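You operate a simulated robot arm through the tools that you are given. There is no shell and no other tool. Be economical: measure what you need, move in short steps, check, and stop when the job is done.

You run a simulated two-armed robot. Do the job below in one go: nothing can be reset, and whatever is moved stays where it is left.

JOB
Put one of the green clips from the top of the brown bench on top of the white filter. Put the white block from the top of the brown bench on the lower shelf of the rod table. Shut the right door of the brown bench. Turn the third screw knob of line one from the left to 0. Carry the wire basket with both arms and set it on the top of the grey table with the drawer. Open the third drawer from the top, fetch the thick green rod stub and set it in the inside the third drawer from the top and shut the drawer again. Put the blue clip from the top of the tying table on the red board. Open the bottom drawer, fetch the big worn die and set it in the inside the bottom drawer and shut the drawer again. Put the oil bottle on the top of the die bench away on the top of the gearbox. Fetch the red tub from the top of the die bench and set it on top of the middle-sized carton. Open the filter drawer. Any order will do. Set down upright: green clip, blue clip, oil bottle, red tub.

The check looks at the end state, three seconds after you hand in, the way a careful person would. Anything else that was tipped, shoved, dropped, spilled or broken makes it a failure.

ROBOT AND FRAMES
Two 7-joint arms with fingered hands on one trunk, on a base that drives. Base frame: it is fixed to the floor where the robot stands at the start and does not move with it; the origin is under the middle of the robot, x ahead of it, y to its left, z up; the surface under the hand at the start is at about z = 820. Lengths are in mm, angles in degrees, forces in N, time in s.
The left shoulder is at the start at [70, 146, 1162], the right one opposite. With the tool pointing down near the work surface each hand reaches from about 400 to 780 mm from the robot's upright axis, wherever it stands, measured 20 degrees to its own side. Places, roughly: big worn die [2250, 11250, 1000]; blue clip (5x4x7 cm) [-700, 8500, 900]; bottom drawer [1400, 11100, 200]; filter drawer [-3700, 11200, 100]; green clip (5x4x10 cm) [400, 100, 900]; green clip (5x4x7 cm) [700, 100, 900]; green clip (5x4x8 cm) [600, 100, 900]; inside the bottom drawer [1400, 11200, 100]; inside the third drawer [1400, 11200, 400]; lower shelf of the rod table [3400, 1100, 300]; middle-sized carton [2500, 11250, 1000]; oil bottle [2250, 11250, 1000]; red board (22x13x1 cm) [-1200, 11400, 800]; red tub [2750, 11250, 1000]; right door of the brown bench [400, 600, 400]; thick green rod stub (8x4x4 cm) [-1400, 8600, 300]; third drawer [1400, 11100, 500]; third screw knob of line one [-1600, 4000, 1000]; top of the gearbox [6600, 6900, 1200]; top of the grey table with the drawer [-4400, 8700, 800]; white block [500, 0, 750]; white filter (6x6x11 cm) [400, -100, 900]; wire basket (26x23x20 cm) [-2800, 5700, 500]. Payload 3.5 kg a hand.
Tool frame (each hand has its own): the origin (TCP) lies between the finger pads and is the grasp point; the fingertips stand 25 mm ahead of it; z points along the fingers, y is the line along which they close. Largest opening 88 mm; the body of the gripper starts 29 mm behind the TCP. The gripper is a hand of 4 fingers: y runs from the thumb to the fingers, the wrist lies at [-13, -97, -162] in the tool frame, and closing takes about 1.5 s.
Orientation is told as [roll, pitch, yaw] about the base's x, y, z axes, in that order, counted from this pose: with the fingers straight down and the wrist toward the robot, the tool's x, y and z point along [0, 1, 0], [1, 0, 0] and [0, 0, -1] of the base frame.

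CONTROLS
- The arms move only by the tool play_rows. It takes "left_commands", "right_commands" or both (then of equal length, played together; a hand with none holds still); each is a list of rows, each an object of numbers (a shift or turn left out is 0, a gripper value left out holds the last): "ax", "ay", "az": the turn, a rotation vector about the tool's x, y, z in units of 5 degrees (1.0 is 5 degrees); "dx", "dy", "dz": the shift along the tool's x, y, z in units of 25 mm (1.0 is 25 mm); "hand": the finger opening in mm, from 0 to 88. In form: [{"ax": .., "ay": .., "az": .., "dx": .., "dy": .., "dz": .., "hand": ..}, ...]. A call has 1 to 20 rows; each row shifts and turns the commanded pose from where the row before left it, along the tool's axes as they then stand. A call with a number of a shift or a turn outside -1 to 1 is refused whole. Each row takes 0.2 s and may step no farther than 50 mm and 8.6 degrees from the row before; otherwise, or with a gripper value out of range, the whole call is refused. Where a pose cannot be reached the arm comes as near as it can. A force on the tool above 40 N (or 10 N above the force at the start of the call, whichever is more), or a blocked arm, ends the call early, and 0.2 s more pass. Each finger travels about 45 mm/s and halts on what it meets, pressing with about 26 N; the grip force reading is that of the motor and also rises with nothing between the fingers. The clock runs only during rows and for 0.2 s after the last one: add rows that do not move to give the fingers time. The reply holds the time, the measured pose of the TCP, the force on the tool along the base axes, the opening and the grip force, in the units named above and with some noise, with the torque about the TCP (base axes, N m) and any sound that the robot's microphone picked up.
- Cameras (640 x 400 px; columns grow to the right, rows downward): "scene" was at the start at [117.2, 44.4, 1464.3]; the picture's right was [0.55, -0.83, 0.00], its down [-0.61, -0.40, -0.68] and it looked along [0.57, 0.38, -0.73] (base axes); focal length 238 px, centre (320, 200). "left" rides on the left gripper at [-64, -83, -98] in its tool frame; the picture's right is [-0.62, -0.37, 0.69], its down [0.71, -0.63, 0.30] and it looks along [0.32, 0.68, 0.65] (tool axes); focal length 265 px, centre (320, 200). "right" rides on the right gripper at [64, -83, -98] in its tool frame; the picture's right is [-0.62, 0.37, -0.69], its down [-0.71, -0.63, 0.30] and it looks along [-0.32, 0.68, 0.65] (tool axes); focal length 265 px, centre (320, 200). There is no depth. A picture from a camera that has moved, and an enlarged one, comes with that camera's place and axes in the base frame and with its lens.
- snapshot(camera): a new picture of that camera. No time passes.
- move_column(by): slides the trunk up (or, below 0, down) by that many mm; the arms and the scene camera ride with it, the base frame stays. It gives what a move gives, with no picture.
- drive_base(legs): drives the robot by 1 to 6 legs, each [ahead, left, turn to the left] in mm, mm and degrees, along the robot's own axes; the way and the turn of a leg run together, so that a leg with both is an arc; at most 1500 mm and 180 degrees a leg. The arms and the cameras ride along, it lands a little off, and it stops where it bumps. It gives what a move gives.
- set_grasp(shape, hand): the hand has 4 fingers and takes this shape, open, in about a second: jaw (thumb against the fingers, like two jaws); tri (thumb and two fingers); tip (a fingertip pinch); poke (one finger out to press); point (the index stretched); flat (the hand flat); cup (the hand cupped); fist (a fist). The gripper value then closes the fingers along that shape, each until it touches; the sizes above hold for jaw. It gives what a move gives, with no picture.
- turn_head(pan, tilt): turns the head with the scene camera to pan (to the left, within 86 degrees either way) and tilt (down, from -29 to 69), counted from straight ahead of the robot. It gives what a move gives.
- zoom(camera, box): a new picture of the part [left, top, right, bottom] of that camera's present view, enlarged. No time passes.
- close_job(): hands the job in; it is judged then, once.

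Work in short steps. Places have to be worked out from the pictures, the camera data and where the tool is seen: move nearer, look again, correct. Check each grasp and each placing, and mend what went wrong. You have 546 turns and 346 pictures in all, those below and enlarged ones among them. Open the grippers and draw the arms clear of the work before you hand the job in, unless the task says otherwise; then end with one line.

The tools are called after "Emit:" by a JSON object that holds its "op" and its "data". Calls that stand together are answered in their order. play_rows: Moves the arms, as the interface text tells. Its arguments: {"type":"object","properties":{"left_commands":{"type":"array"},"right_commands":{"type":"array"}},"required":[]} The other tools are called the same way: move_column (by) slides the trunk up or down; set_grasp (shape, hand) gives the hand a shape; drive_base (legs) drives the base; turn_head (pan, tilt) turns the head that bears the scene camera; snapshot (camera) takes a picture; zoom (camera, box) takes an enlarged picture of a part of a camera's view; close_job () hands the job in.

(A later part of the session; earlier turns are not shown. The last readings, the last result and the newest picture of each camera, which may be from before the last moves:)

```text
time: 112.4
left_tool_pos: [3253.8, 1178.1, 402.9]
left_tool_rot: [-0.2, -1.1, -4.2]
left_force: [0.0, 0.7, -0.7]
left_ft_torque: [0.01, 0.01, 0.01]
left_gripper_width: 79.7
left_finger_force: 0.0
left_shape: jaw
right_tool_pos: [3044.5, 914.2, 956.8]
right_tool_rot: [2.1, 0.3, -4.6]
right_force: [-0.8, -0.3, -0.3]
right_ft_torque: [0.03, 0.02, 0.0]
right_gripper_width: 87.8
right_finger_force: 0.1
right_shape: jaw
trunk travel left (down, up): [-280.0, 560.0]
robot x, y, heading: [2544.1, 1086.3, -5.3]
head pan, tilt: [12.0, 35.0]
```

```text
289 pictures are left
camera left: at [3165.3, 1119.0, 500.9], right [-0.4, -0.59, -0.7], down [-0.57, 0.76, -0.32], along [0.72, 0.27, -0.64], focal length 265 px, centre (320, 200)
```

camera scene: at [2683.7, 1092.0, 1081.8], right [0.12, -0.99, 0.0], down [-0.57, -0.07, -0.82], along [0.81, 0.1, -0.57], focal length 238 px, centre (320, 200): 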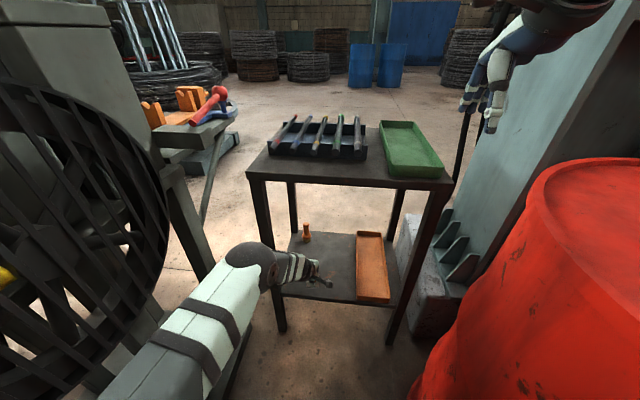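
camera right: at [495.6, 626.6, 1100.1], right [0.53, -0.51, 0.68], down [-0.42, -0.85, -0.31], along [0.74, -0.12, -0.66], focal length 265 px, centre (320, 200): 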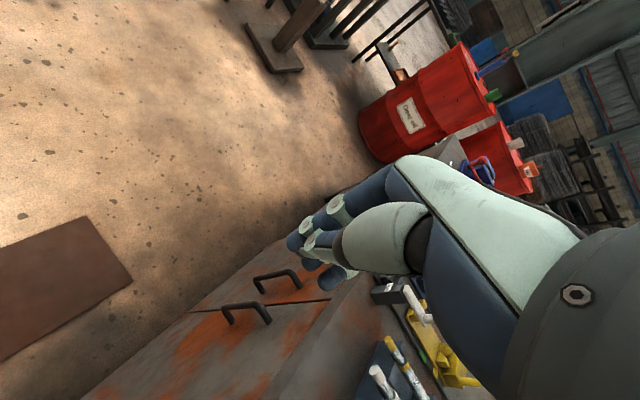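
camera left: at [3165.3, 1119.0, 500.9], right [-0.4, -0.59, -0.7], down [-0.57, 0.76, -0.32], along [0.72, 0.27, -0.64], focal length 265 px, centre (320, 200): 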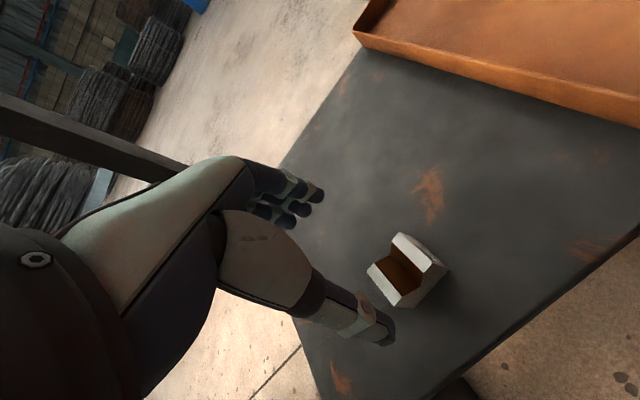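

Block sits upright on the shelf. I drive back out and raise the trunk.

Emit:
{"op": "drive_base", "data": {"legs": [[-142, -105, 0], [-250, -120, 0]]}}

Emit:
{"op": "move_column", "data": {"by": 440}}

Emit:
{"op": "turn_head", "data": {"pan": 10, "tilt": 35}}

Emit:
{"op": "snapshot", "data": {"camera": "scene"}}

```text
time: 115.5
left_tool_pos: [2843.7, 987.1, 404.2]
left_tool_rot: [-0.1, -1.1, -4.3]
left_force: [0.0, 0.9, -0.1]
left_ft_torque: [0.01, 0.02, 0.0]
left_gripper_width: 79.8
left_finger_force: 0.1
left_shape: jaw
right_tool_pos: [2631.4, 723.3, 957.1]
right_tool_rot: [2.1, 0.3, -4.7]
right_force: [-0.2, -0.2, 0.6]
right_ft_torque: [0.0, 0.0, 0.01]
right_gripper_width: 87.8
right_finger_force: 0.0
right_shape: jaw
trunk travel left (down, up): [-280.0, 560.0]
robot x, y, heading: [2132.9, 898.1, -5.4]
head pan, tilt: [12.0, 35.0]
```

```text
refused: 440 is not a number from -400 to 400
```

```text
time: 116.1
left_tool_pos: [2842.5, 986.0, 402.8]
left_tool_rot: [-0.1, -1.2, -4.3]
left_force: [0.0, 0.2, -0.5]
left_ft_torque: [-0.01, 0.01, -0.03]
left_gripper_width: 80.0
left_finger_force: 0.1
left_shape: jaw
right_tool_pos: [2630.4, 722.3, 955.9]
right_tool_rot: [2.0, 0.3, -4.7]
right_force: [-0.1, -0.2, 0.0]
right_ft_torque: [-0.02, 0.0, 0.03]
right_gripper_width: 87.9
right_finger_force: 0.2
right_shape: jaw
trunk travel left (down, up): [-280.0, 560.0]
robot x, y, heading: [2131.3, 894.9, -5.0]
head pan, tilt: [10.0, 35.0]
```

```text
288 pictures are left
camera scene: at [2270.7, 898.7, 1036.9], right [0.08, -1.0, 0.0], down [-0.57, -0.05, -0.82], along [0.82, 0.07, -0.57], focal length 238 px, centre (320, 200)
```

scene: 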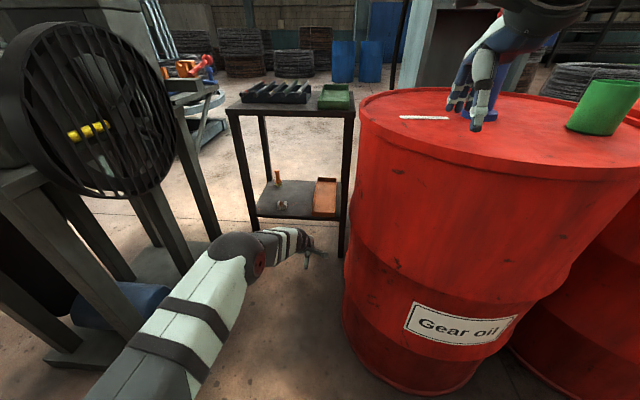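

Block visible on the shelf. Raise the trunk, tuck the left hand back, then drive west.

Emit:
{"op": "move_column", "data": {"by": 400}}

Emit:
{"op": "play_rows", "data": {"left_commands": [{"dz": -1, "dy": -0.7, "dx": 0.3}, {"dz": -1, "dy": -0.7, "dx": 0.3}, {"dz": -1, "dy": -0.7, "dx": 0.3}, {"dz": -1, "dy": -0.7, "dx": 0.3}, {"dz": -1, "dy": -0.7, "dx": 0.3}, {"dz": -1, "dy": -0.7, "dx": 0.3}, {"dz": -1, "dy": -0.7, "dx": 0.3}, {"dz": -1, "dy": -0.7, "dx": 0.3}, {"dz": -1, "dy": -0.7, "dx": 0.3}, {"dz": -1, "dy": -0.7, "dx": 0.3}, {"dz": -1, "dy": -0.7, "dx": 0.3}, {"dz": -1, "dy": -0.7, "dx": 0.3}, {"dz": -1}]}}

Emit:
{"op": "drive_base", "data": {"legs": [[-1100, -60, 0], [-700, 0, 0], [0, 0, 120]]}}

Emit:
{"op": "turn_head", "data": {"pan": 0, "tilt": 25}}

Emit:
{"op": "snapshot", "data": {"camera": "scene"}}

```text
time: 119.9
left_tool_pos: [2842.7, 986.9, 804.6]
left_tool_rot: [-0.1, -1.1, -4.2]
left_force: [-0.5, -0.2, 0.0]
left_ft_torque: [0.0, 0.01, 0.01]
left_gripper_width: 79.8
left_finger_force: 0.1
left_shape: jaw
right_tool_pos: [2631.7, 723.3, 1357.4]
right_tool_rot: [1.9, 0.3, -4.8]
right_force: [-0.8, -0.2, -0.5]
right_ft_torque: [-0.03, -0.02, -0.02]
right_gripper_width: 87.9
right_finger_force: 0.0
right_shape: jaw
trunk travel left (down, up): [-680.0, 160.0]
robot x, y, heading: [2129.6, 894.5, -5.1]
head pan, tilt: [10.0, 35.0]
```

```text
time: 122.7
left_tool_pos: [2634.6, 1093.5, 1126.3]
left_tool_rot: [-0.1, -1.2, -4.1]
left_force: [-1.0, 0.4, 0.6]
left_ft_torque: [-0.03, 0.01, 0.01]
left_gripper_width: 79.8
left_finger_force: 0.1
left_shape: jaw
right_tool_pos: [2631.5, 723.1, 1357.2]
right_tool_rot: [1.9, 0.3, -4.7]
right_force: [-0.4, 0.7, 0.5]
right_ft_torque: [0.0, 0.01, -0.02]
right_gripper_width: 87.8
right_finger_force: 0.1
right_shape: jaw
trunk travel left (down, up): [-680.0, 160.0]
robot x, y, heading: [2132.4, 895.7, -5.3]
head pan, tilt: [10.0, 35.0]
```

```text
time: 136.7
left_tool_pos: [-79.2, 1319.0, 1125.0]
left_tool_rot: [-0.2, -1.0, 115.1]
left_force: [0.9, -0.2, -0.3]
left_ft_torque: [-0.03, 0.01, -0.01]
left_gripper_width: 79.9
left_finger_force: 0.1
left_shape: jaw
right_tool_pos: [243.8, 1497.7, 1354.9]
right_tool_rot: [2.0, 0.3, 114.7]
right_force: [0.0, 0.1, 0.2]
right_ft_torque: [0.03, 0.01, 0.02]
right_gripper_width: 87.6
right_finger_force: 0.1
right_shape: jaw
trunk travel left (down, up): [-680.0, 160.0]
robot x, y, heading: [338.7, 983.2, 114.3]
head pan, tilt: [10.0, 35.0]
```

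```text
time: 137.4
left_tool_pos: [-81.7, 1319.3, 1124.0]
left_tool_rot: [0.0, -1.3, 115.1]
left_force: [0.1, 0.7, 0.5]
left_ft_torque: [-0.03, -0.05, 0.0]
left_gripper_width: 79.7
left_finger_force: 0.1
left_shape: jaw
right_tool_pos: [243.7, 1497.9, 1357.4]
right_tool_rot: [2.0, 0.3, 114.6]
right_force: [0.5, 0.5, 0.5]
right_ft_torque: [-0.03, 0.0, 0.0]
right_gripper_width: 87.9
right_finger_force: 0.1
right_shape: jaw
trunk travel left (down, up): [-680.0, 160.0]
robot x, y, heading: [341.3, 976.6, 114.1]
head pan, tilt: [0.0, 25.0]
```

```text
287 pictures are left
camera scene: at [281.3, 1108.2, 1452.7], right [0.91, 0.41, 0.0], down [0.17, -0.39, -0.91], along [-0.37, 0.83, -0.42], focal length 238 px, centre (320, 200)
```

scene: 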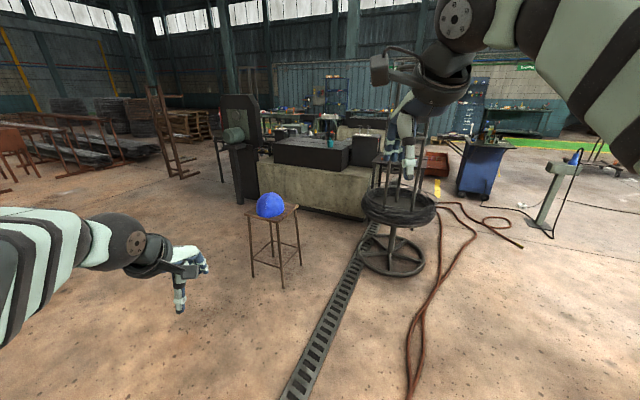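

I zoom in on the wire line where the knobs should be (about px 282,125).

Emit:
{"op": "zoom", "data": {"camera": "scene", "box": [200, 60, 440, 220]}}

```text
2.50 times, centred on (320, 140) of scene
camera zoom: at [281.3, 1108.2, 1452.7], right [0.91, 0.41, 0.0], down [0.17, -0.39, -0.91], along [-0.37, 0.83, -0.42], focal length 595 px, centre (320, 350)
```

zoom: 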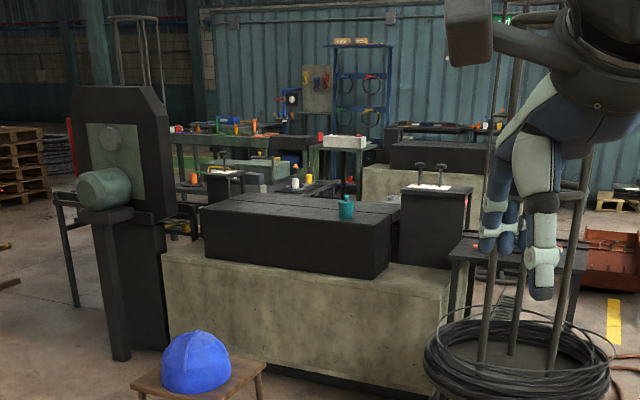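

Line one is the front stone bench with a black box; knobs probably face the far/left side. I drive west then toward its left end, watching whether the hose blocks.

Emit:
{"op": "drive_base", "data": {"legs": [[792, 1225, 0], [1412, 464, 0]]}}

Emit:
{"op": "turn_head", "data": {"pan": -30, "tilt": 20}}

Emit:
{"op": "snapshot", "data": {"camera": "scene"}}

```text
time: 151.6
left_tool_pos: [-2545.7, 2611.1, 1123.5]
left_tool_rot: [-0.1, -1.2, 115.8]
left_force: [-0.5, 0.1, 0.1]
left_ft_torque: [-0.02, -0.01, 0.01]
left_gripper_width: 79.8
left_finger_force: 0.1
left_shape: jaw
right_tool_pos: [-2224.4, 2793.4, 1357.4]
right_tool_rot: [2.0, 0.3, 115.4]
right_force: [0.0, 0.3, 0.4]
right_ft_torque: [0.0, 0.02, 0.03]
right_gripper_width: 88.1
right_finger_force: 0.1
right_shape: jaw
trunk travel left (down, up): [-680.0, 160.0]
robot x, y, heading: [-2121.5, 2277.9, 115.0]
head pan, tilt: [0.0, 25.0]
```

```text
time: 152.6
left_tool_pos: [-2544.7, 2611.4, 1125.3]
left_tool_rot: [0.0, -1.3, 115.9]
left_force: [0.4, -0.2, 0.1]
left_ft_torque: [0.0, 0.02, 0.0]
left_gripper_width: 80.0
left_finger_force: 0.0
left_shape: jaw
right_tool_pos: [-2223.4, 2794.0, 1356.5]
right_tool_rot: [2.0, 0.3, 115.3]
right_force: [-0.7, 0.3, 0.2]
right_ft_torque: [0.01, 0.02, 0.02]
right_gripper_width: 87.6
right_finger_force: 0.0
right_shape: jaw
trunk travel left (down, up): [-680.0, 160.0]
robot x, y, heading: [-2122.3, 2279.2, 114.9]
head pan, tilt: [-30.0, 20.0]
```

```text
285 pictures are left
camera scene: at [-2134.8, 2414.2, 1460.8], right [1.0, -0.09, 0.0], down [-0.03, -0.34, -0.94], along [0.08, 0.94, -0.34], focal length 238 px, centre (320, 200)
```

scene: 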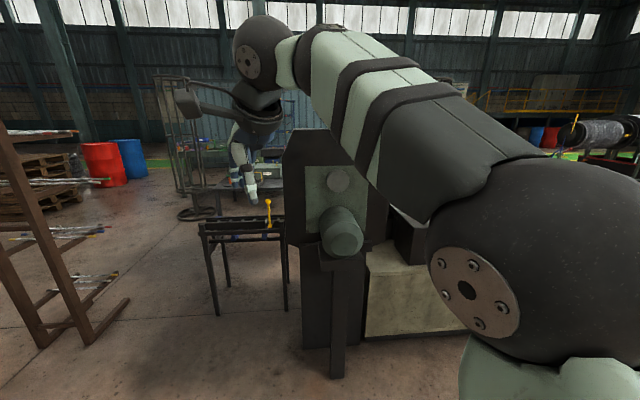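

The hose was no obstacle. I lower the right arm out of view and look again.

Emit:
{"op": "play_rows", "data": {"right_commands": [{"dz": 1, "dx": -0.5}, {"dz": 1, "dx": -0.5}, {"dz": 1, "dx": -0.5}, {"dz": 1, "dx": -0.5}, {"dz": 1, "dx": -0.5}, {"dz": 1, "dx": -0.5}, {"dz": 1, "dx": -0.5}, {"dz": 1, "dx": -0.5}, {"dz": 1, "dx": -0.5}, {"dz": 1, "dx": -0.5}]}}

Emit:
{"op": "snapshot", "data": {"camera": "scene"}}

```text
time: 154.8
left_tool_pos: [-2544.8, 2612.1, 1125.0]
left_tool_rot: [-0.1, -1.0, 115.9]
left_force: [0.2, 0.8, 0.0]
left_ft_torque: [-0.01, -0.02, 0.02]
left_gripper_width: 79.8
left_finger_force: 0.0
left_shape: jaw
right_tool_pos: [-2116.6, 2844.8, 1104.5]
right_tool_rot: [2.0, 0.3, 115.4]
right_force: [-0.4, -0.3, 0.2]
right_ft_torque: [0.02, 0.0, 0.0]
right_gripper_width: 88.0
right_finger_force: 0.0
right_shape: jaw
trunk travel left (down, up): [-680.0, 160.0]
robot x, y, heading: [-2122.5, 2279.5, 114.9]
head pan, tilt: [-30.0, 20.0]
```

```text
284 pictures are left
camera scene: at [-2134.0, 2415.5, 1460.7], right [1.0, -0.09, 0.0], down [-0.03, -0.34, -0.94], along [0.08, 0.94, -0.34], focal length 238 px, centre (320, 200)
```

scene: 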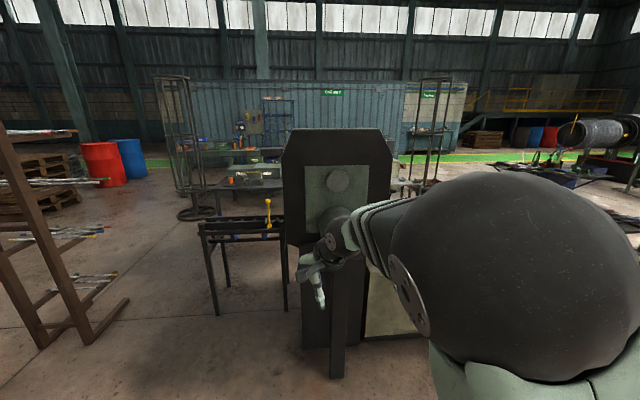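

I need a view from behind the line. I raise the left hand high (elbow tucks in), then pass between the rack (x<-3560) and the side table (x>-2805).

Emit:
{"op": "play_rows", "data": {"left_commands": [{"dz": -1, "dx": -0.3}, {"dz": -1, "dx": -0.3}, {"dz": -1, "dx": -0.3}, {"dz": -1, "dx": -0.3}, {"dz": -1, "dx": -0.3}, {"dz": -1, "dx": -0.3}, {"dz": -1}, {"dz": -1}, {"dz": -1}, {"dz": -1}, {"dz": -1}]}}

Emit:
{"op": "drive_base", "data": {"legs": [[0, 0, -25], [850, 1000, 0]]}}

Emit:
{"op": "turn_head", "data": {"pan": 0, "tilt": 25}}

Emit:
{"op": "snapshot", "data": {"camera": "scene"}}

```text
time: 157.2
left_tool_pos: [-2510.5, 2629.2, 1400.2]
left_tool_rot: [-0.2, -1.1, 115.9]
left_force: [-0.4, -0.4, 0.1]
left_ft_torque: [-0.02, -0.03, 0.0]
left_gripper_width: 79.9
left_finger_force: 0.0
left_shape: jaw
left hand out of reach, approached as far as the arm can: row 3
right_tool_pos: [-2118.8, 2842.8, 1103.4]
right_tool_rot: [2.1, 0.3, 115.4]
right_force: [0.7, 0.4, 0.0]
right_ft_torque: [0.03, 0.01, 0.0]
right_gripper_width: 87.8
right_finger_force: 0.0
right_shape: jaw
trunk travel left (down, up): [-680.0, 160.0]
robot x, y, heading: [-2126.4, 2273.7, 114.7]
head pan, tilt: [-30.0, 20.0]
```

```text
time: 165.1
left_tool_pos: [-3306.7, 3643.0, 1400.6]
left_tool_rot: [-0.1, -1.3, 89.2]
left_force: [0.7, -1.2, 1.0]
left_ft_torque: [0.02, -0.02, -0.01]
left_gripper_width: 79.7
left_finger_force: 0.0
left_shape: jaw
right_tool_pos: [-2861.5, 3659.3, 1105.6]
right_tool_rot: [2.0, 0.3, 88.8]
right_force: [0.0, 0.2, 0.2]
right_ft_torque: [0.02, 0.01, -0.03]
right_gripper_width: 87.8
right_finger_force: 0.1
right_shape: jaw
trunk travel left (down, up): [-680.0, 160.0]
robot x, y, heading: [-3117.6, 3155.1, 88.2]
head pan, tilt: [-30.0, 20.0]
```

```text
time: 166.1
left_tool_pos: [-3307.1, 3642.4, 1400.5]
left_tool_rot: [-0.1, -1.2, 89.2]
left_force: [0.6, 0.5, -0.5]
left_ft_torque: [0.02, 0.01, 0.01]
left_gripper_width: 79.8
left_finger_force: 0.0
left_shape: jaw
right_tool_pos: [-2861.1, 3657.8, 1102.4]
right_tool_rot: [2.0, 0.3, 88.8]
right_force: [0.4, -0.6, 0.2]
right_ft_torque: [-0.01, 0.01, 0.02]
right_gripper_width: 87.8
right_finger_force: 0.1
right_shape: jaw
trunk travel left (down, up): [-680.0, 160.0]
robot x, y, heading: [-3118.0, 3156.5, 88.1]
head pan, tilt: [0.0, 25.0]
```

```text
283 pictures are left
camera scene: at [-3114.3, 3296.0, 1452.7], right [1.0, -0.03, 0.0], down [-0.01, -0.42, -0.91], along [0.03, 0.91, -0.42], focal length 238 px, centre (320, 200)
```

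scene: 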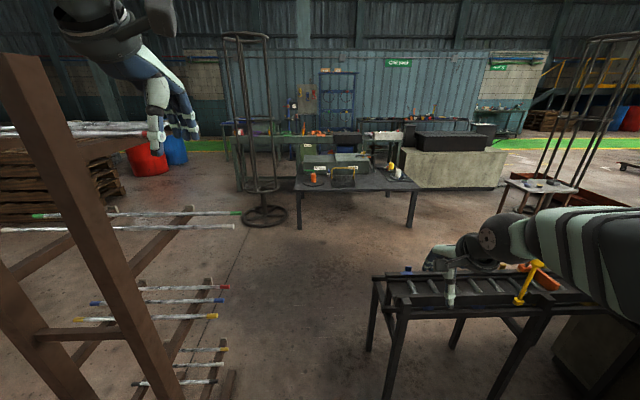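

Passage is x -3540..-2849. I drive through to y≈4650, then look to the right at the back of line one.

Emit:
{"op": "drive_base", "data": {"legs": [[0, 0, 2], [600, 70, 0], [900, 0, 0]]}}

Emit:
{"op": "turn_head", "data": {"pan": -80, "tilt": 22}}

Emit:
{"op": "snapshot", "data": {"camera": "scene"}}

```text
time: 174.2
left_tool_pos: [-3393.7, 5127.6, 1401.4]
left_tool_rot: [-0.1, -1.3, 90.8]
left_force: [0.0, 0.1, 0.2]
left_ft_torque: [-0.01, 0.01, 0.01]
left_gripper_width: 80.1
left_finger_force: 0.1
left_shape: jaw
right_tool_pos: [-2949.4, 5155.0, 1104.1]
right_tool_rot: [2.0, 0.3, 90.4]
right_force: [0.2, 0.8, -0.5]
right_ft_torque: [0.01, 0.0, 0.0]
right_gripper_width: 87.6
right_finger_force: 0.0
right_shape: jaw
trunk travel left (down, up): [-680.0, 160.0]
robot x, y, heading: [-3191.9, 4644.2, 89.8]
head pan, tilt: [0.0, 25.0]
```

```text
time: 175.7
left_tool_pos: [-3394.8, 5127.1, 1401.0]
left_tool_rot: [-0.1, -1.2, 90.7]
left_force: [0.6, -0.7, 0.6]
left_ft_torque: [0.0, 0.04, 0.01]
left_gripper_width: 79.7
left_finger_force: 0.1
left_shape: jaw
right_tool_pos: [-2948.7, 5156.0, 1105.3]
right_tool_rot: [2.0, 0.3, 90.4]
right_force: [0.2, -0.5, 0.3]
right_ft_torque: [-0.01, 0.03, 0.01]
right_gripper_width: 87.7
right_finger_force: 0.0
right_shape: jaw
trunk travel left (down, up): [-680.0, 160.0]
robot x, y, heading: [-3194.3, 4642.7, 89.8]
head pan, tilt: [-80.0, 22.0]
```

```text
282 pictures are left
camera scene: at [-3101.5, 4709.7, 1457.6], right [0.17, -0.99, 0.0], down [-0.37, -0.06, -0.93], along [0.91, 0.16, -0.37], focal length 238 px, centre (320, 200)
```

scene: 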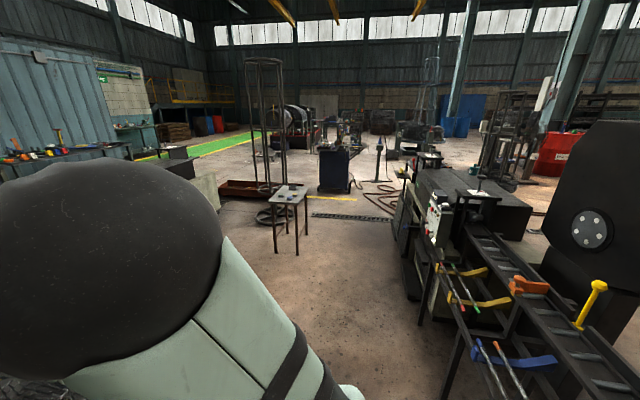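

Line one's control face looks toward +y. I drive across at y≈4890 and turn to face it.

Emit:
{"op": "drive_base", "data": {"legs": [[250, -1450, 0], [0, 0, -179]]}}

Emit:
{"op": "turn_head", "data": {"pan": 0, "tilt": 30}}

Emit:
{"op": "snapshot", "data": {"camera": "scene"}}

```text
time: 190.5
left_tool_pos: [-1522.2, 4386.6, 1401.4]
left_tool_rot: [-0.1, -1.1, -90.8]
left_force: [0.2, -0.5, 0.2]
left_ft_torque: [0.0, -0.02, -0.01]
left_gripper_width: 79.7
left_finger_force: 0.0
left_shape: jaw
right_tool_pos: [-1969.2, 4370.0, 1103.3]
right_tool_rot: [2.0, 0.3, -91.1]
right_force: [0.5, 0.2, -0.2]
right_ft_torque: [0.02, -0.02, 0.03]
right_gripper_width: 87.8
right_finger_force: 0.2
right_shape: jaw
trunk travel left (down, up): [-680.0, 160.0]
robot x, y, heading: [-1710.7, 4877.9, -91.8]
head pan, tilt: [-80.0, 22.0]
```

```text
time: 192.0
left_tool_pos: [-1523.3, 4386.9, 1400.2]
left_tool_rot: [-0.1, -1.2, -90.7]
left_force: [0.1, -0.3, -0.7]
left_ft_torque: [-0.03, 0.0, 0.01]
left_gripper_width: 80.0
left_finger_force: 0.0
left_shape: jaw
right_tool_pos: [-1968.0, 4370.4, 1104.7]
right_tool_rot: [2.0, 0.3, -91.2]
right_force: [0.1, 0.2, -0.8]
right_ft_torque: [0.0, -0.05, -0.01]
right_gripper_width: 87.9
right_finger_force: 0.1
right_shape: jaw
trunk travel left (down, up): [-680.0, 160.0]
robot x, y, heading: [-1712.8, 4875.1, -91.7]
head pan, tilt: [0.0, 30.0]
```

```text
281 pictures are left
camera scene: at [-1715.2, 4735.7, 1444.7], right [-1.0, 0.03, 0.0], down [0.02, 0.5, -0.87], along [-0.03, -0.87, -0.5], focal length 238 px, centre (320, 200)
```

scene: 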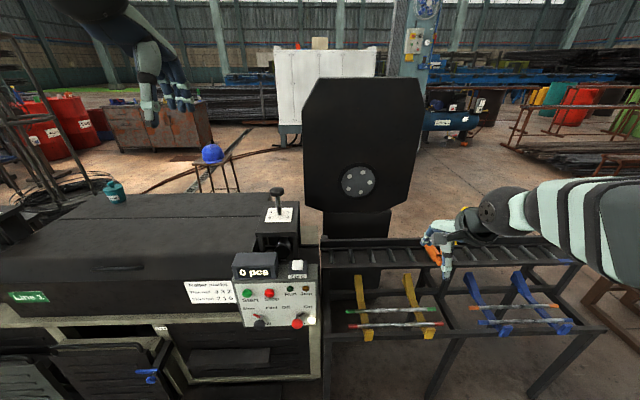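

Zoom on the line-one panel and the dial.

Emit:
{"op": "zoom", "data": {"camera": "scene", "box": [170, 170, 330, 340]}}

Emit:
{"op": "turn_head", "data": {"pan": 50, "tilt": 28}}

Emit:
{"op": "snapshot", "data": {"camera": "scene"}}

```text
2.35 times, centred on (250, 255) of scene
camera zoom: at [-1715.2, 4735.7, 1444.7], right [-1.0, 0.03, 0.0], down [0.02, 0.5, -0.87], along [-0.03, -0.87, -0.5], focal length 560 px, centre (485, 71)
```

zoom: 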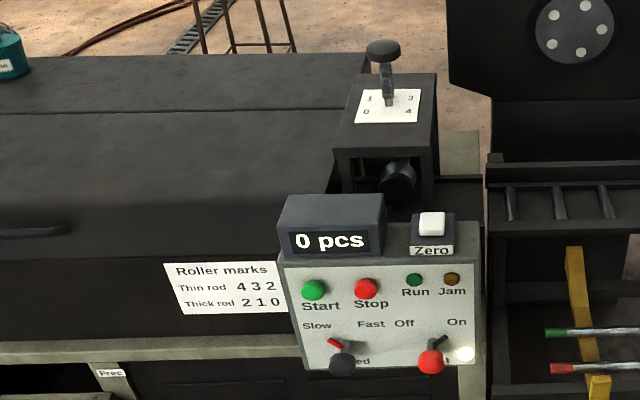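

```text
time: 193.2
left_tool_pos: [-1523.0, 4386.8, 1400.8]
left_tool_rot: [-0.1, -1.2, -90.8]
left_force: [0.0, -0.2, 0.3]
left_ft_torque: [0.02, -0.04, -0.03]
left_gripper_width: 79.9
left_finger_force: 0.2
left_shape: jaw
right_tool_pos: [-1968.6, 4371.1, 1105.0]
right_tool_rot: [2.0, 0.3, -91.2]
right_force: [0.0, 0.7, -0.3]
right_ft_torque: [-0.03, -0.02, 0.01]
right_gripper_width: 87.8
right_finger_force: 0.0
right_shape: jaw
trunk travel left (down, up): [-680.0, 160.0]
robot x, y, heading: [-1716.5, 4875.2, -91.8]
head pan, tilt: [50.0, 28.0]
```

```text
279 pictures are left
camera scene: at [-1644.3, 4765.3, 1447.9], right [-0.67, -0.75, 0.0], down [-0.35, 0.31, -0.88], along [0.66, -0.59, -0.47], focal length 238 px, centre (320, 200)
```

scene: 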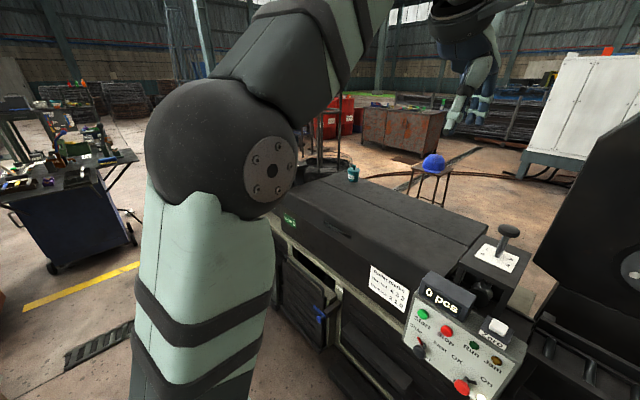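

The dial (0–4) with a screw knob at about [-1597,4060], knob top z≈1090, is the third one. I move 190 mm closer and bring the left hand above for a close look.

Emit:
{"op": "drive_base", "data": {"legs": [[190, 0, 0]]}}

Emit:
{"op": "play_rows", "data": {"left_commands": [{"dx": -0.25, "dy": 0.4, "dz": 0.6}, {"dx": -0.25, "dy": 0.4, "dz": 0.6}, {"dx": -0.25, "dy": 0.4, "dz": 0.6}, {"dx": -0.25, "dy": 0.4, "dz": 0.6}, {"dx": -0.25, "dy": 0.4, "dz": 0.6}, {"dx": -0.25, "dy": 0.4, "dz": 0.6}, {"dx": -0.25, "dy": 0.4, "dz": 0.6}, {"dx": -0.25, "dy": 0.4, "dz": 0.6}]}}

Emit:
{"op": "turn_head", "data": {"pan": 5, "tilt": 40}}

Emit:
{"op": "snapshot", "data": {"camera": "left"}}

Emit:
{"op": "snapshot", "data": {"camera": "scene"}}

```text
time: 194.7
left_tool_pos: [-1531.8, 4200.8, 1402.0]
left_tool_rot: [0.0, -1.3, -91.0]
left_force: [0.0, -0.3, -0.7]
left_ft_torque: [0.0, -0.01, 0.0]
left_gripper_width: 80.3
left_finger_force: 0.0
left_shape: jaw
right_tool_pos: [-1977.6, 4187.1, 1105.7]
right_tool_rot: [2.0, 0.2, -91.3]
right_force: [-0.4, 0.4, 0.3]
right_ft_torque: [0.03, 0.03, 0.02]
right_gripper_width: 87.7
right_finger_force: 0.0
right_shape: jaw
trunk travel left (down, up): [-680.0, 160.0]
robot x, y, heading: [-1719.9, 4685.1, -91.9]
head pan, tilt: [50.0, 28.0]
```

```text
time: 196.5
left_tool_pos: [-1583.9, 4117.2, 1281.4]
left_tool_rot: [-0.1, -1.3, -90.9]
left_force: [-0.7, 0.2, 0.5]
left_ft_torque: [0.04, 0.02, 0.0]
left_gripper_width: 80.2
left_finger_force: 0.0
left_shape: jaw
right_tool_pos: [-1976.7, 4183.1, 1104.5]
right_tool_rot: [2.0, 0.4, -91.4]
right_force: [-0.2, 0.5, -0.5]
right_ft_torque: [-0.01, -0.01, 0.04]
right_gripper_width: 87.9
right_finger_force: 0.0
right_shape: jaw
trunk travel left (down, up): [-680.0, 160.0]
robot x, y, heading: [-1719.0, 4687.3, -92.0]
head pan, tilt: [50.0, 28.0]
```

```text
time: 197.7
left_tool_pos: [-1583.4, 4119.3, 1282.1]
left_tool_rot: [-0.1, -1.2, -91.1]
left_force: [-0.1, -0.2, 0.7]
left_ft_torque: [-0.03, -0.02, -0.02]
left_gripper_width: 80.0
left_finger_force: 0.0
left_shape: jaw
right_tool_pos: [-1977.3, 4183.4, 1104.0]
right_tool_rot: [2.0, 0.3, -91.4]
right_force: [0.5, -0.9, -0.3]
right_ft_torque: [0.0, -0.01, -0.01]
right_gripper_width: 87.8
right_finger_force: 0.2
right_shape: jaw
trunk travel left (down, up): [-680.0, 160.0]
robot x, y, heading: [-1717.1, 4684.1, -92.0]
head pan, tilt: [5.0, 40.0]
```

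```text
278 pictures are left
camera left: at [-1645.9, 4203.8, 1379.4], right [-0.62, 0.36, -0.7], down [0.72, 0.61, -0.32], along [0.31, -0.7, -0.64], focal length 265 px, centre (320, 200)
```

left: 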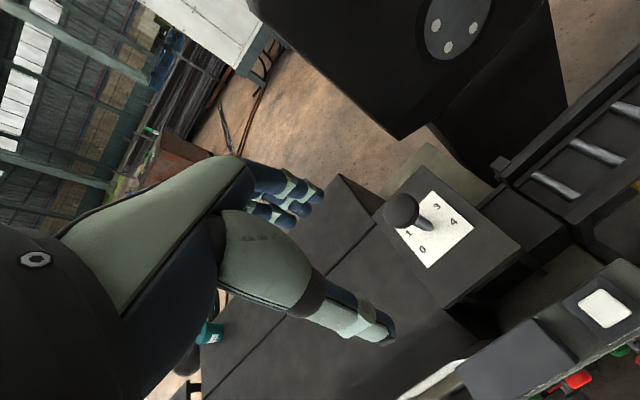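

```text
277 pictures are left
camera scene: at [-1714.0, 4553.3, 1429.4], right [-1.0, -0.05, 0.0], down [-0.03, 0.64, -0.77], along [0.04, -0.76, -0.64], focal length 238 px, centre (320, 200)
```

scene: 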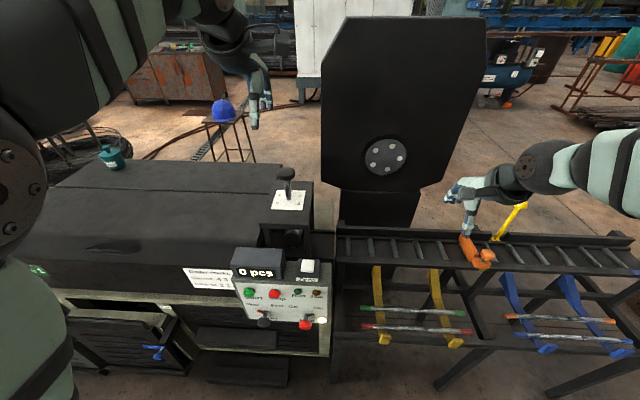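

Triangulating both views gives the knob head at about [-1586,3980,1038]. Zoom to read the pointer.

Emit:
{"op": "zoom", "data": {"camera": "left", "box": [360, 160, 500, 290]}}

Emit:
{"op": "zoom", "data": {"camera": "scene", "box": [250, 155, 330, 225]}}

```text
3.08 times, centred on (430, 225) of left
camera zoom: at [-1645.9, 4203.8, 1379.4], right [-0.62, 0.36, -0.7], down [0.72, 0.61, -0.32], along [0.31, -0.7, -0.64], focal length 817 px, centre (-18, 123)
```

zoom: 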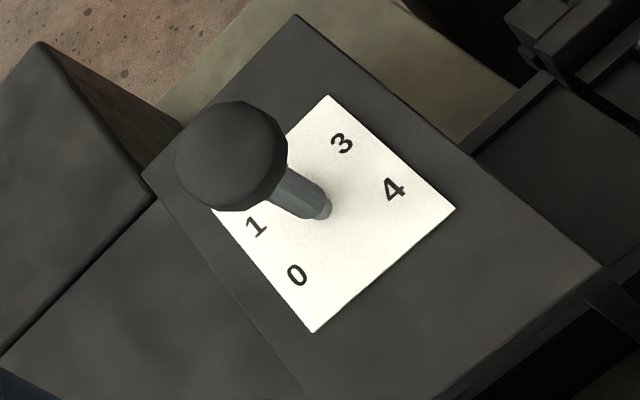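

```text
5.71 times, centred on (290, 190) of scene
camera zoom: at [-1714.0, 4553.3, 1429.4], right [-1.0, -0.05, 0.0], down [-0.03, 0.64, -0.77], along [0.04, -0.76, -0.64], focal length 1360 px, centre (491, 257)
```

zoom: 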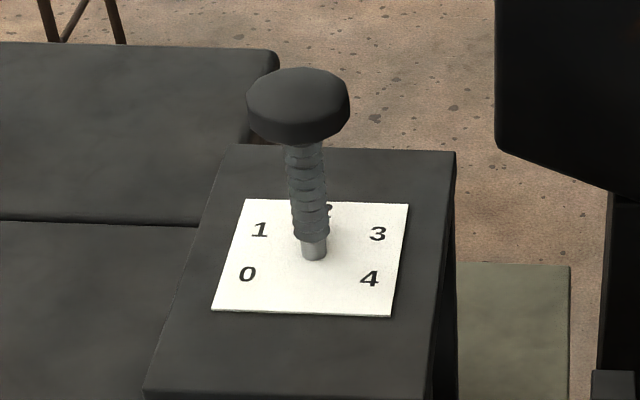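

No pointer visible from here (likely at the far side, i.e. at 2). Marks are ~60° apart; 0 is near-left. I move above the knob, pre-rotate the hand, and check.

Emit:
{"op": "play_rows", "data": {"left_commands": [{"dy": 0.8, "dz": 0.8}, {"dy": 0.8, "dz": 0.8}, {"dy": 0.8, "dz": 0.8}, {"dy": 0.8, "dz": 0.8}, {"dy": 0.8, "dz": 0.8}, {"dy": 0.8, "dz": 0.8}, {"dy": 0.75, "dz": 0.8}]}}

Emit:
{"op": "play_rows", "data": {"left_commands": [{"az": 1}, {"az": 1}, {"az": 1}, {"az": 1}, {"az": 1}, {"az": 1}, {"az": 1}, {"az": 1}, {"az": 1}, {"az": 1}, {"az": 1}, {"az": 1}, {"az": 1}, {"az": 1}]}}

Emit:
{"op": "snapshot", "data": {"camera": "left"}}

Emit:
{"op": "zoom", "data": {"camera": "scene", "box": [200, 100, 380, 260]}}

```text
time: 199.2
left_tool_pos: [-1586.3, 3973.5, 1143.9]
left_tool_rot: [-0.2, -1.1, -91.0]
left_force: [0.3, 0.2, 0.3]
left_ft_torque: [-0.01, 0.02, 0.01]
left_gripper_width: 80.1
left_finger_force: 0.1
left_shape: jaw
right_tool_pos: [-1977.1, 4181.7, 1103.3]
right_tool_rot: [2.0, 0.4, -91.4]
right_force: [0.8, -0.5, 0.9]
right_ft_torque: [0.01, -0.01, -0.01]
right_gripper_width: 87.8
right_finger_force: 0.0
right_shape: jaw
trunk travel left (down, up): [-680.0, 160.0]
robot x, y, heading: [-1716.9, 4684.5, -91.8]
head pan, tilt: [5.0, 40.0]
```

```text
time: 202.2
left_tool_pos: [-1590.1, 4022.0, 1132.2]
left_tool_rot: [1.0, -0.6, -160.5]
left_force: [-36.1, -6.0, -8.0]
left_ft_torque: [-0.02, -3.66, 3.32]
left_gripper_width: 80.0
left_finger_force: 0.0
left_shape: jaw
left hand out of reach, approached as far as the arm can: row 8, 9, 10, 11, 12, 13
right_tool_pos: [-1977.6, 4184.1, 1104.1]
right_tool_rot: [2.1, 0.2, -91.4]
right_force: [-0.3, 0.0, -0.1]
right_ft_torque: [0.03, 0.0, -0.03]
right_gripper_width: 87.8
right_finger_force: 0.1
right_shape: jaw
trunk travel left (down, up): [-680.0, 160.0]
robot x, y, heading: [-1716.1, 4689.2, -92.1]
head pan, tilt: [5.0, 40.0]
```

```text
274 pictures are left
camera left: at [-1532.7, 4111.6, 1228.0], right [0.14, 0.69, -0.71], down [0.83, -0.47, -0.3], along [-0.54, -0.55, -0.64], focal length 265 px, centre (320, 200)
```

left: 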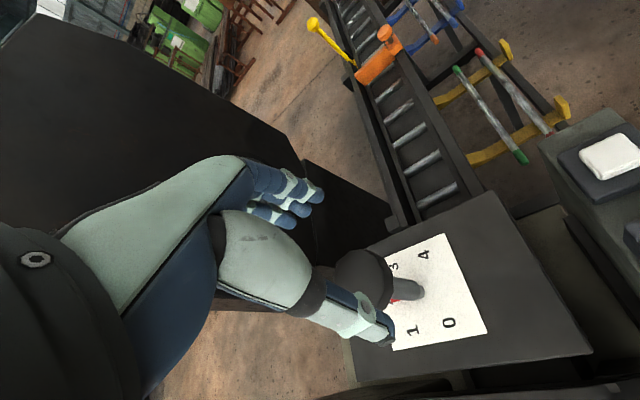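

```text
2.50 times, centred on (290, 180) of scene
camera zoom: at [-1715.2, 4553.8, 1429.4], right [-1.0, -0.05, 0.0], down [-0.03, 0.64, -0.77], along [0.04, -0.77, -0.64], focal length 595 px, centre (395, 250)
```

zoom: 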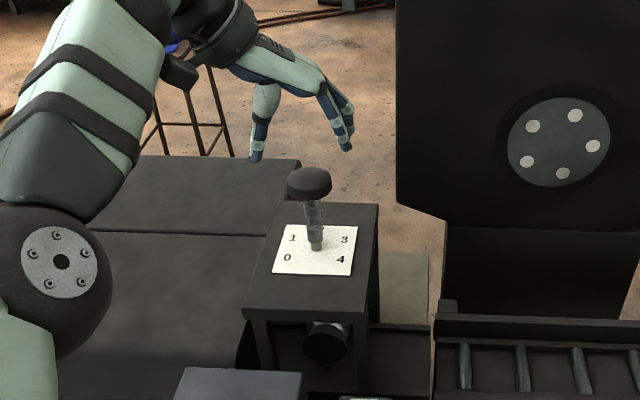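

A red pointer shows near the shaft. I zoom, and undo some of the turn since the wrist is straining.

Emit:
{"op": "zoom", "data": {"camera": "left", "box": [330, 220, 500, 350]}}

Emit:
{"op": "play_rows", "data": {"left_commands": [{"az": -1}, {"az": -1}, {"az": -1}, {"az": -1}, {"az": -1}]}}

```text
3.08 times, centred on (415, 285) of left
camera zoom: at [-1532.7, 4111.6, 1228.0], right [0.14, 0.69, -0.71], down [0.83, -0.47, -0.3], along [-0.54, -0.55, -0.64], focal length 817 px, centre (28, -62)
```

zoom: 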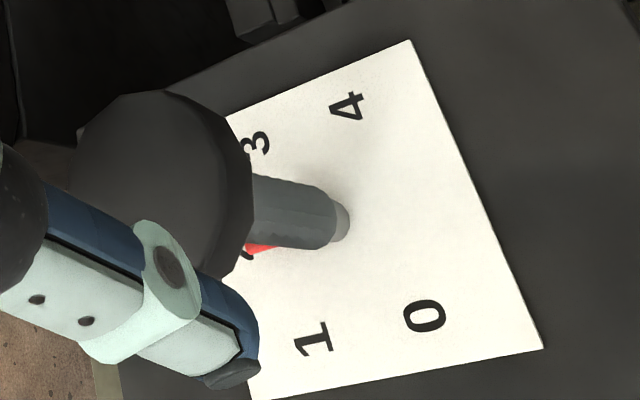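

```text
time: 203.4
left_tool_pos: [-1589.9, 4021.7, 1130.6]
left_tool_rot: [0.9, -0.9, -136.0]
left_force: [0.0, -0.1, 0.8]
left_ft_torque: [-0.02, 0.0, -0.01]
left_gripper_width: 80.0
left_finger_force: 0.1
left_shape: jaw
right_tool_pos: [-1976.6, 4184.2, 1103.6]
right_tool_rot: [2.1, 0.2, -91.4]
right_force: [0.2, 0.0, -0.4]
right_ft_torque: [0.01, 0.0, -0.01]
right_gripper_width: 87.9
right_finger_force: 0.0
right_shape: jaw
trunk travel left (down, up): [-680.0, 160.0]
robot x, y, heading: [-1717.0, 4689.8, -92.3]
head pan, tilt: [5.0, 40.0]
```

Pointer is at 2. Axis at ≈[-1590,3982], head z≈1038. I center, descend and grip the knob head.

Emit:
{"op": "play_rows", "data": {"left_commands": [{"dx": 0.58, "dy": 0.56}, {"dx": 0.57, "dy": 0.55}, {"dz": 0.9}, {"dz": 0.9}, {"dz": 0.9}, {"dz": 0.9}, {}]}}

Emit:
{"op": "snapshot", "data": {"camera": "left"}}

Emit:
{"op": "zoom", "data": {"camera": "scene", "box": [220, 120, 360, 240]}}

```text
time: 205.1
left_tool_pos: [-1588.7, 3984.2, 1039.9]
left_tool_rot: [0.7, -0.9, -136.1]
left_force: [0.0, -0.2, -0.4]
left_ft_torque: [-0.01, 0.03, 0.0]
left_gripper_width: 80.1
left_finger_force: 0.0
left_shape: jaw
left hand out of reach, approached as far as the arm can: row 2
right_tool_pos: [-1977.2, 4183.7, 1103.8]
right_tool_rot: [2.0, 0.3, -91.4]
right_force: [1.1, -0.3, -0.3]
right_ft_torque: [-0.02, 0.0, 0.0]
right_gripper_width: 88.1
right_finger_force: 0.2
right_shape: jaw
trunk travel left (down, up): [-680.0, 160.0]
robot x, y, heading: [-1718.6, 4687.3, -91.9]
head pan, tilt: [5.0, 40.0]
```

```text
271 pictures are left
camera left: at [-1572.7, 4087.9, 1136.2], right [-0.17, 0.69, -0.71], down [0.95, -0.08, -0.31], along [-0.27, -0.72, -0.64], focal length 265 px, centre (320, 200)
```

left: 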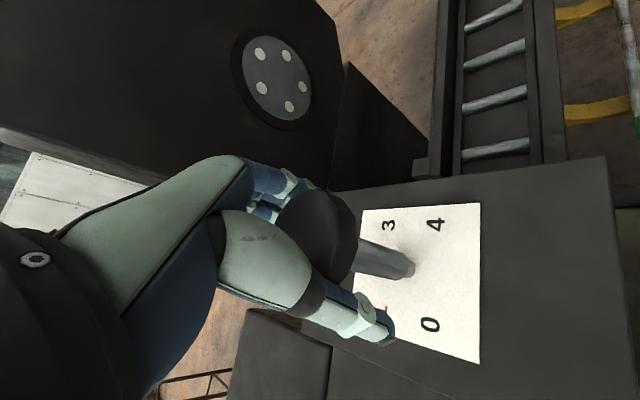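

```text
3.33 times, centred on (290, 180) of scene
camera zoom: at [-1714.3, 4553.3, 1429.4], right [-1.0, -0.05, 0.0], down [-0.03, 0.64, -0.77], along [0.04, -0.76, -0.64], focal length 793 px, centre (420, 267)
```

zoom: 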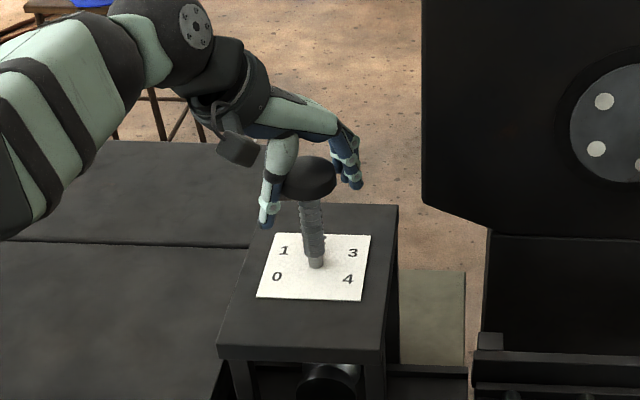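

Perfectly centered. Close and turn 60° counter-clockwise.

Emit:
{"op": "play_rows", "data": {"left_commands": [{"hand": 50}, {"hand": 35}, {"hand": 35}, {"hand": 35}, {"hand": 35}, {"az": -1}, {"az": -1}, {"az": -1}, {"az": -1}, {"az": -1}, {"az": -1}, {"az": -1}, {"az": -1}, {"az": -1}, {"az": -1}, {"az": -1}, {"az": -1}, {}]}}

Emit:
{"op": "zoom", "data": {"camera": "scene", "box": [220, 120, 360, 240]}}

```text
time: 208.8
left_tool_pos: [-1587.5, 3985.5, 1041.0]
left_tool_rot: [-0.5, -1.2, -75.9]
left_force: [2.0, 6.4, -3.0]
left_ft_torque: [-0.13, 0.02, -0.1]
left_gripper_width: 39.7
left_finger_force: 0.1
left_shape: jaw
right_tool_pos: [-1976.8, 4184.7, 1106.0]
right_tool_rot: [2.0, 0.1, -91.4]
right_force: [1.3, -0.5, 0.1]
right_ft_torque: [0.04, -0.01, 0.03]
right_gripper_width: 88.0
right_finger_force: 0.2
right_shape: jaw
trunk travel left (down, up): [-680.0, 160.0]
robot x, y, heading: [-1715.9, 4689.7, -91.6]
head pan, tilt: [5.0, 40.0]
```

```text
3.33 times, centred on (290, 180) of scene
camera zoom: at [-1713.1, 4554.8, 1429.5], right [-1.0, -0.05, 0.0], down [-0.03, 0.64, -0.77], along [0.04, -0.77, -0.64], focal length 793 px, centre (420, 267)
```

zoom: 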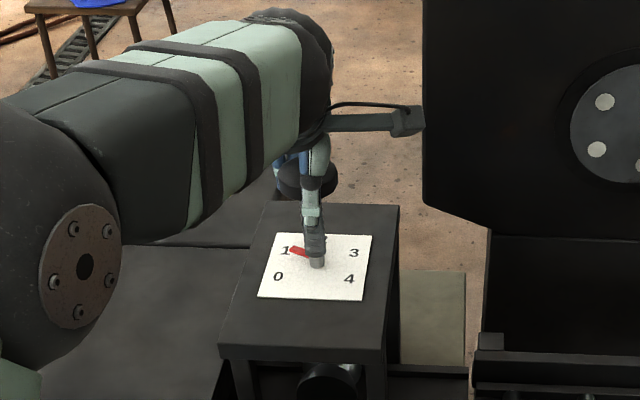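

The red pointer moved to 1. Regrip: open, swing back 60°, close, and turn another 60°.

Emit:
{"op": "play_rows", "data": {"left_commands": [{"hand": 80}, {"hand": 80}, {"hand": 80}, {"hand": 80}, {"az": 1}, {"az": 1}, {"az": 1}, {"az": 1}, {"az": 1}, {"az": 1}, {"az": 1}, {"az": 1}, {"az": 1}, {"az": 1}, {"az": 1}, {"az": 1}, {}]}}

Emit:
{"op": "play_rows", "data": {"left_commands": [{"hand": 50}, {"hand": 30}, {"hand": 30}, {"hand": 30}, {"hand": 30}, {"hand": 30}, {"az": -1}, {"az": -1}, {"az": -1}, {"az": -1}, {"az": -1}, {"az": -1}, {"az": -1}, {"az": -1}, {"az": -1}, {"az": -1}, {"az": -1}, {"az": -1}, {}]}}

Emit:
{"op": "zoom", "data": {"camera": "scene", "box": [220, 120, 360, 240]}}

```text
time: 212.4
left_tool_pos: [-1588.3, 3984.0, 1040.7]
left_tool_rot: [0.7, -0.9, -136.1]
left_force: [0.8, -0.5, 0.4]
left_ft_torque: [0.01, 0.04, 0.01]
left_gripper_width: 79.7
left_finger_force: 0.1
left_shape: jaw
right_tool_pos: [-1977.2, 4184.4, 1103.5]
right_tool_rot: [2.0, 0.3, -91.4]
right_force: [-0.1, -0.6, -0.3]
right_ft_torque: [0.03, 0.0, 0.03]
right_gripper_width: 87.5
right_finger_force: 0.2
right_shape: jaw
trunk travel left (down, up): [-680.0, 160.0]
robot x, y, heading: [-1717.3, 4688.6, -91.7]
head pan, tilt: [5.0, 40.0]
```

```text
time: 216.4
left_tool_pos: [-1588.7, 3985.2, 1041.4]
left_tool_rot: [-0.5, -1.1, -76.0]
left_force: [2.7, 9.9, -1.0]
left_ft_torque: [-0.02, -0.05, -0.11]
left_gripper_width: 36.4
left_finger_force: 0.1
left_shape: jaw
right_tool_pos: [-1976.3, 4183.9, 1104.9]
right_tool_rot: [2.1, 0.3, -91.4]
right_force: [0.1, -0.4, 0.1]
right_ft_torque: [-0.01, 0.03, 0.0]
right_gripper_width: 87.8
right_finger_force: 0.0
right_shape: jaw
trunk travel left (down, up): [-680.0, 160.0]
robot x, y, heading: [-1718.6, 4687.1, -91.6]
head pan, tilt: [5.0, 40.0]
```

```text
3.33 times, centred on (290, 180) of scene
camera zoom: at [-1712.9, 4555.6, 1429.6], right [-1.0, -0.05, 0.0], down [-0.04, 0.64, -0.77], along [0.04, -0.77, -0.64], focal length 793 px, centre (420, 267)
```

zoom: 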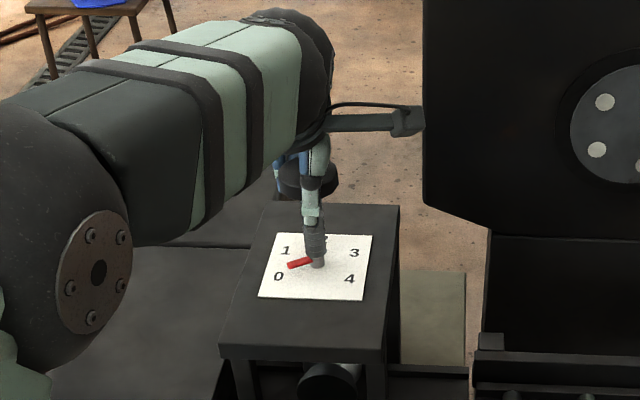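

Pointer is about 15° short of 0. Turn a bit further in this grip.

Emit:
{"op": "play_rows", "data": {"left_commands": [{"az": -1}, {"az": -1}, {"az": -1}, {}]}}

Emit:
{"op": "zoom", "data": {"camera": "scene", "box": [260, 190, 310, 230]}}

```text
time: 217.4
left_tool_pos: [-1589.4, 3985.0, 1040.4]
left_tool_rot: [-0.8, -1.0, -60.9]
left_force: [0.2, 6.0, -0.2]
left_ft_torque: [0.0, -0.05, -0.11]
left_gripper_width: 34.7
left_finger_force: 0.0
left_shape: jaw
right_tool_pos: [-1976.3, 4185.5, 1105.4]
right_tool_rot: [2.0, 0.2, -91.5]
right_force: [0.0, 0.0, -0.3]
right_ft_torque: [-0.01, -0.01, 0.0]
right_gripper_width: 88.0
right_finger_force: 0.1
right_shape: jaw
trunk travel left (down, up): [-680.0, 160.0]
robot x, y, heading: [-1717.6, 4686.1, -92.1]
head pan, tilt: [5.0, 40.0]
```

```text
10.00 times, centred on (285, 210) of scene
camera zoom: at [-1714.1, 4555.2, 1429.6], right [-1.0, -0.05, 0.0], down [-0.03, 0.64, -0.77], along [0.04, -0.77, -0.64], focal length 2379 px, centre (670, 100)
```

zoom: 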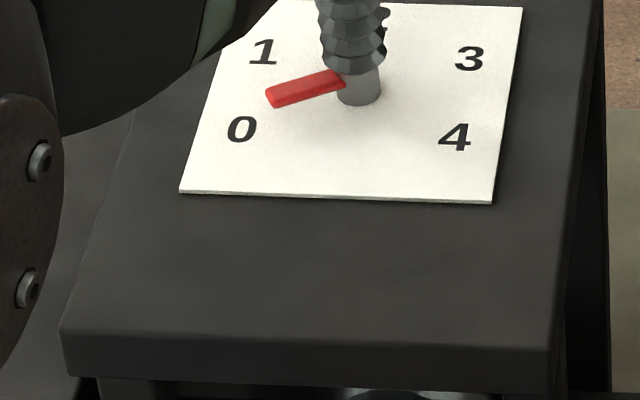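

Grip slipped; pointer still ~10° short. I regrip with more closing command.

Emit:
{"op": "play_rows", "data": {"left_commands": [{"hand": 80}, {"hand": 80}, {"hand": 80}, {"hand": 80}, {"az": 1}, {"az": 1}, {"az": 1}, {"az": 1}, {"az": 1}, {"az": 1}, {"az": 1}, {"az": 1}, {"az": 1}, {"az": 1}, {"hand": 50}, {"hand": 20}, {"hand": 20}, {"hand": 20}, {"hand": 20}, {"hand": 20}]}}

Emit:
{"op": "play_rows", "data": {"left_commands": [{"az": -1}, {"az": -1}, {}]}}

Emit:
{"op": "zoom", "data": {"camera": "scene", "box": [260, 190, 310, 230]}}

```text
time: 221.7
left_tool_pos: [-1589.3, 3984.2, 1039.9]
left_tool_rot: [0.3, -1.1, -111.0]
left_force: [1.4, 3.6, -4.4]
left_ft_torque: [0.06, -0.01, -0.11]
left_gripper_width: 25.3
left_finger_force: 26.0
left_shape: jaw
right_tool_pos: [-1976.1, 4183.6, 1105.3]
right_tool_rot: [2.0, 0.3, -91.4]
right_force: [0.3, -0.7, -0.5]
right_ft_torque: [0.01, 0.03, -0.02]
right_gripper_width: 87.9
right_finger_force: 0.1
right_shape: jaw
trunk travel left (down, up): [-680.0, 160.0]
robot x, y, heading: [-1715.9, 4684.4, -91.8]
head pan, tilt: [5.0, 40.0]
```

```text
time: 222.4
left_tool_pos: [-1590.9, 3984.4, 1039.7]
left_tool_rot: [0.0, -0.9, -100.9]
left_force: [0.0, 9.3, -9.0]
left_ft_torque: [-0.13, 0.0, -0.59]
left_gripper_width: 25.2
left_finger_force: 25.9
left_shape: jaw
right_tool_pos: [-1977.7, 4183.9, 1104.5]
right_tool_rot: [2.0, 0.2, -91.4]
right_force: [0.4, 0.6, -0.3]
right_ft_torque: [0.0, 0.02, 0.01]
right_gripper_width: 87.5
right_finger_force: 0.1
right_shape: jaw
trunk travel left (down, up): [-680.0, 160.0]
robot x, y, heading: [-1717.0, 4686.8, -91.8]
head pan, tilt: [5.0, 40.0]
```

```text
10.00 times, centred on (285, 210) of scene
camera zoom: at [-1713.8, 4554.2, 1429.4], right [-1.0, -0.05, 0.0], down [-0.03, 0.64, -0.77], along [0.04, -0.77, -0.64], focal length 2379 px, centre (670, 100)
```

zoom: 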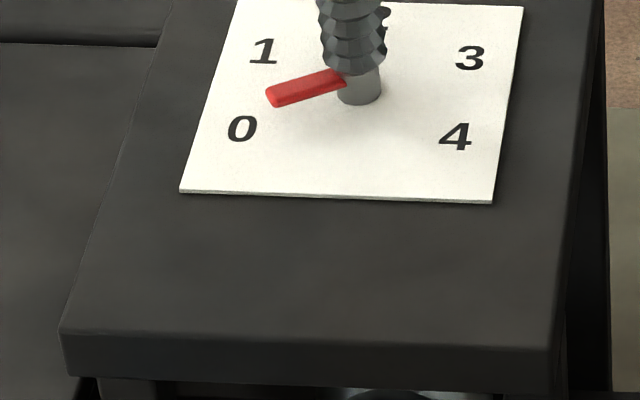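

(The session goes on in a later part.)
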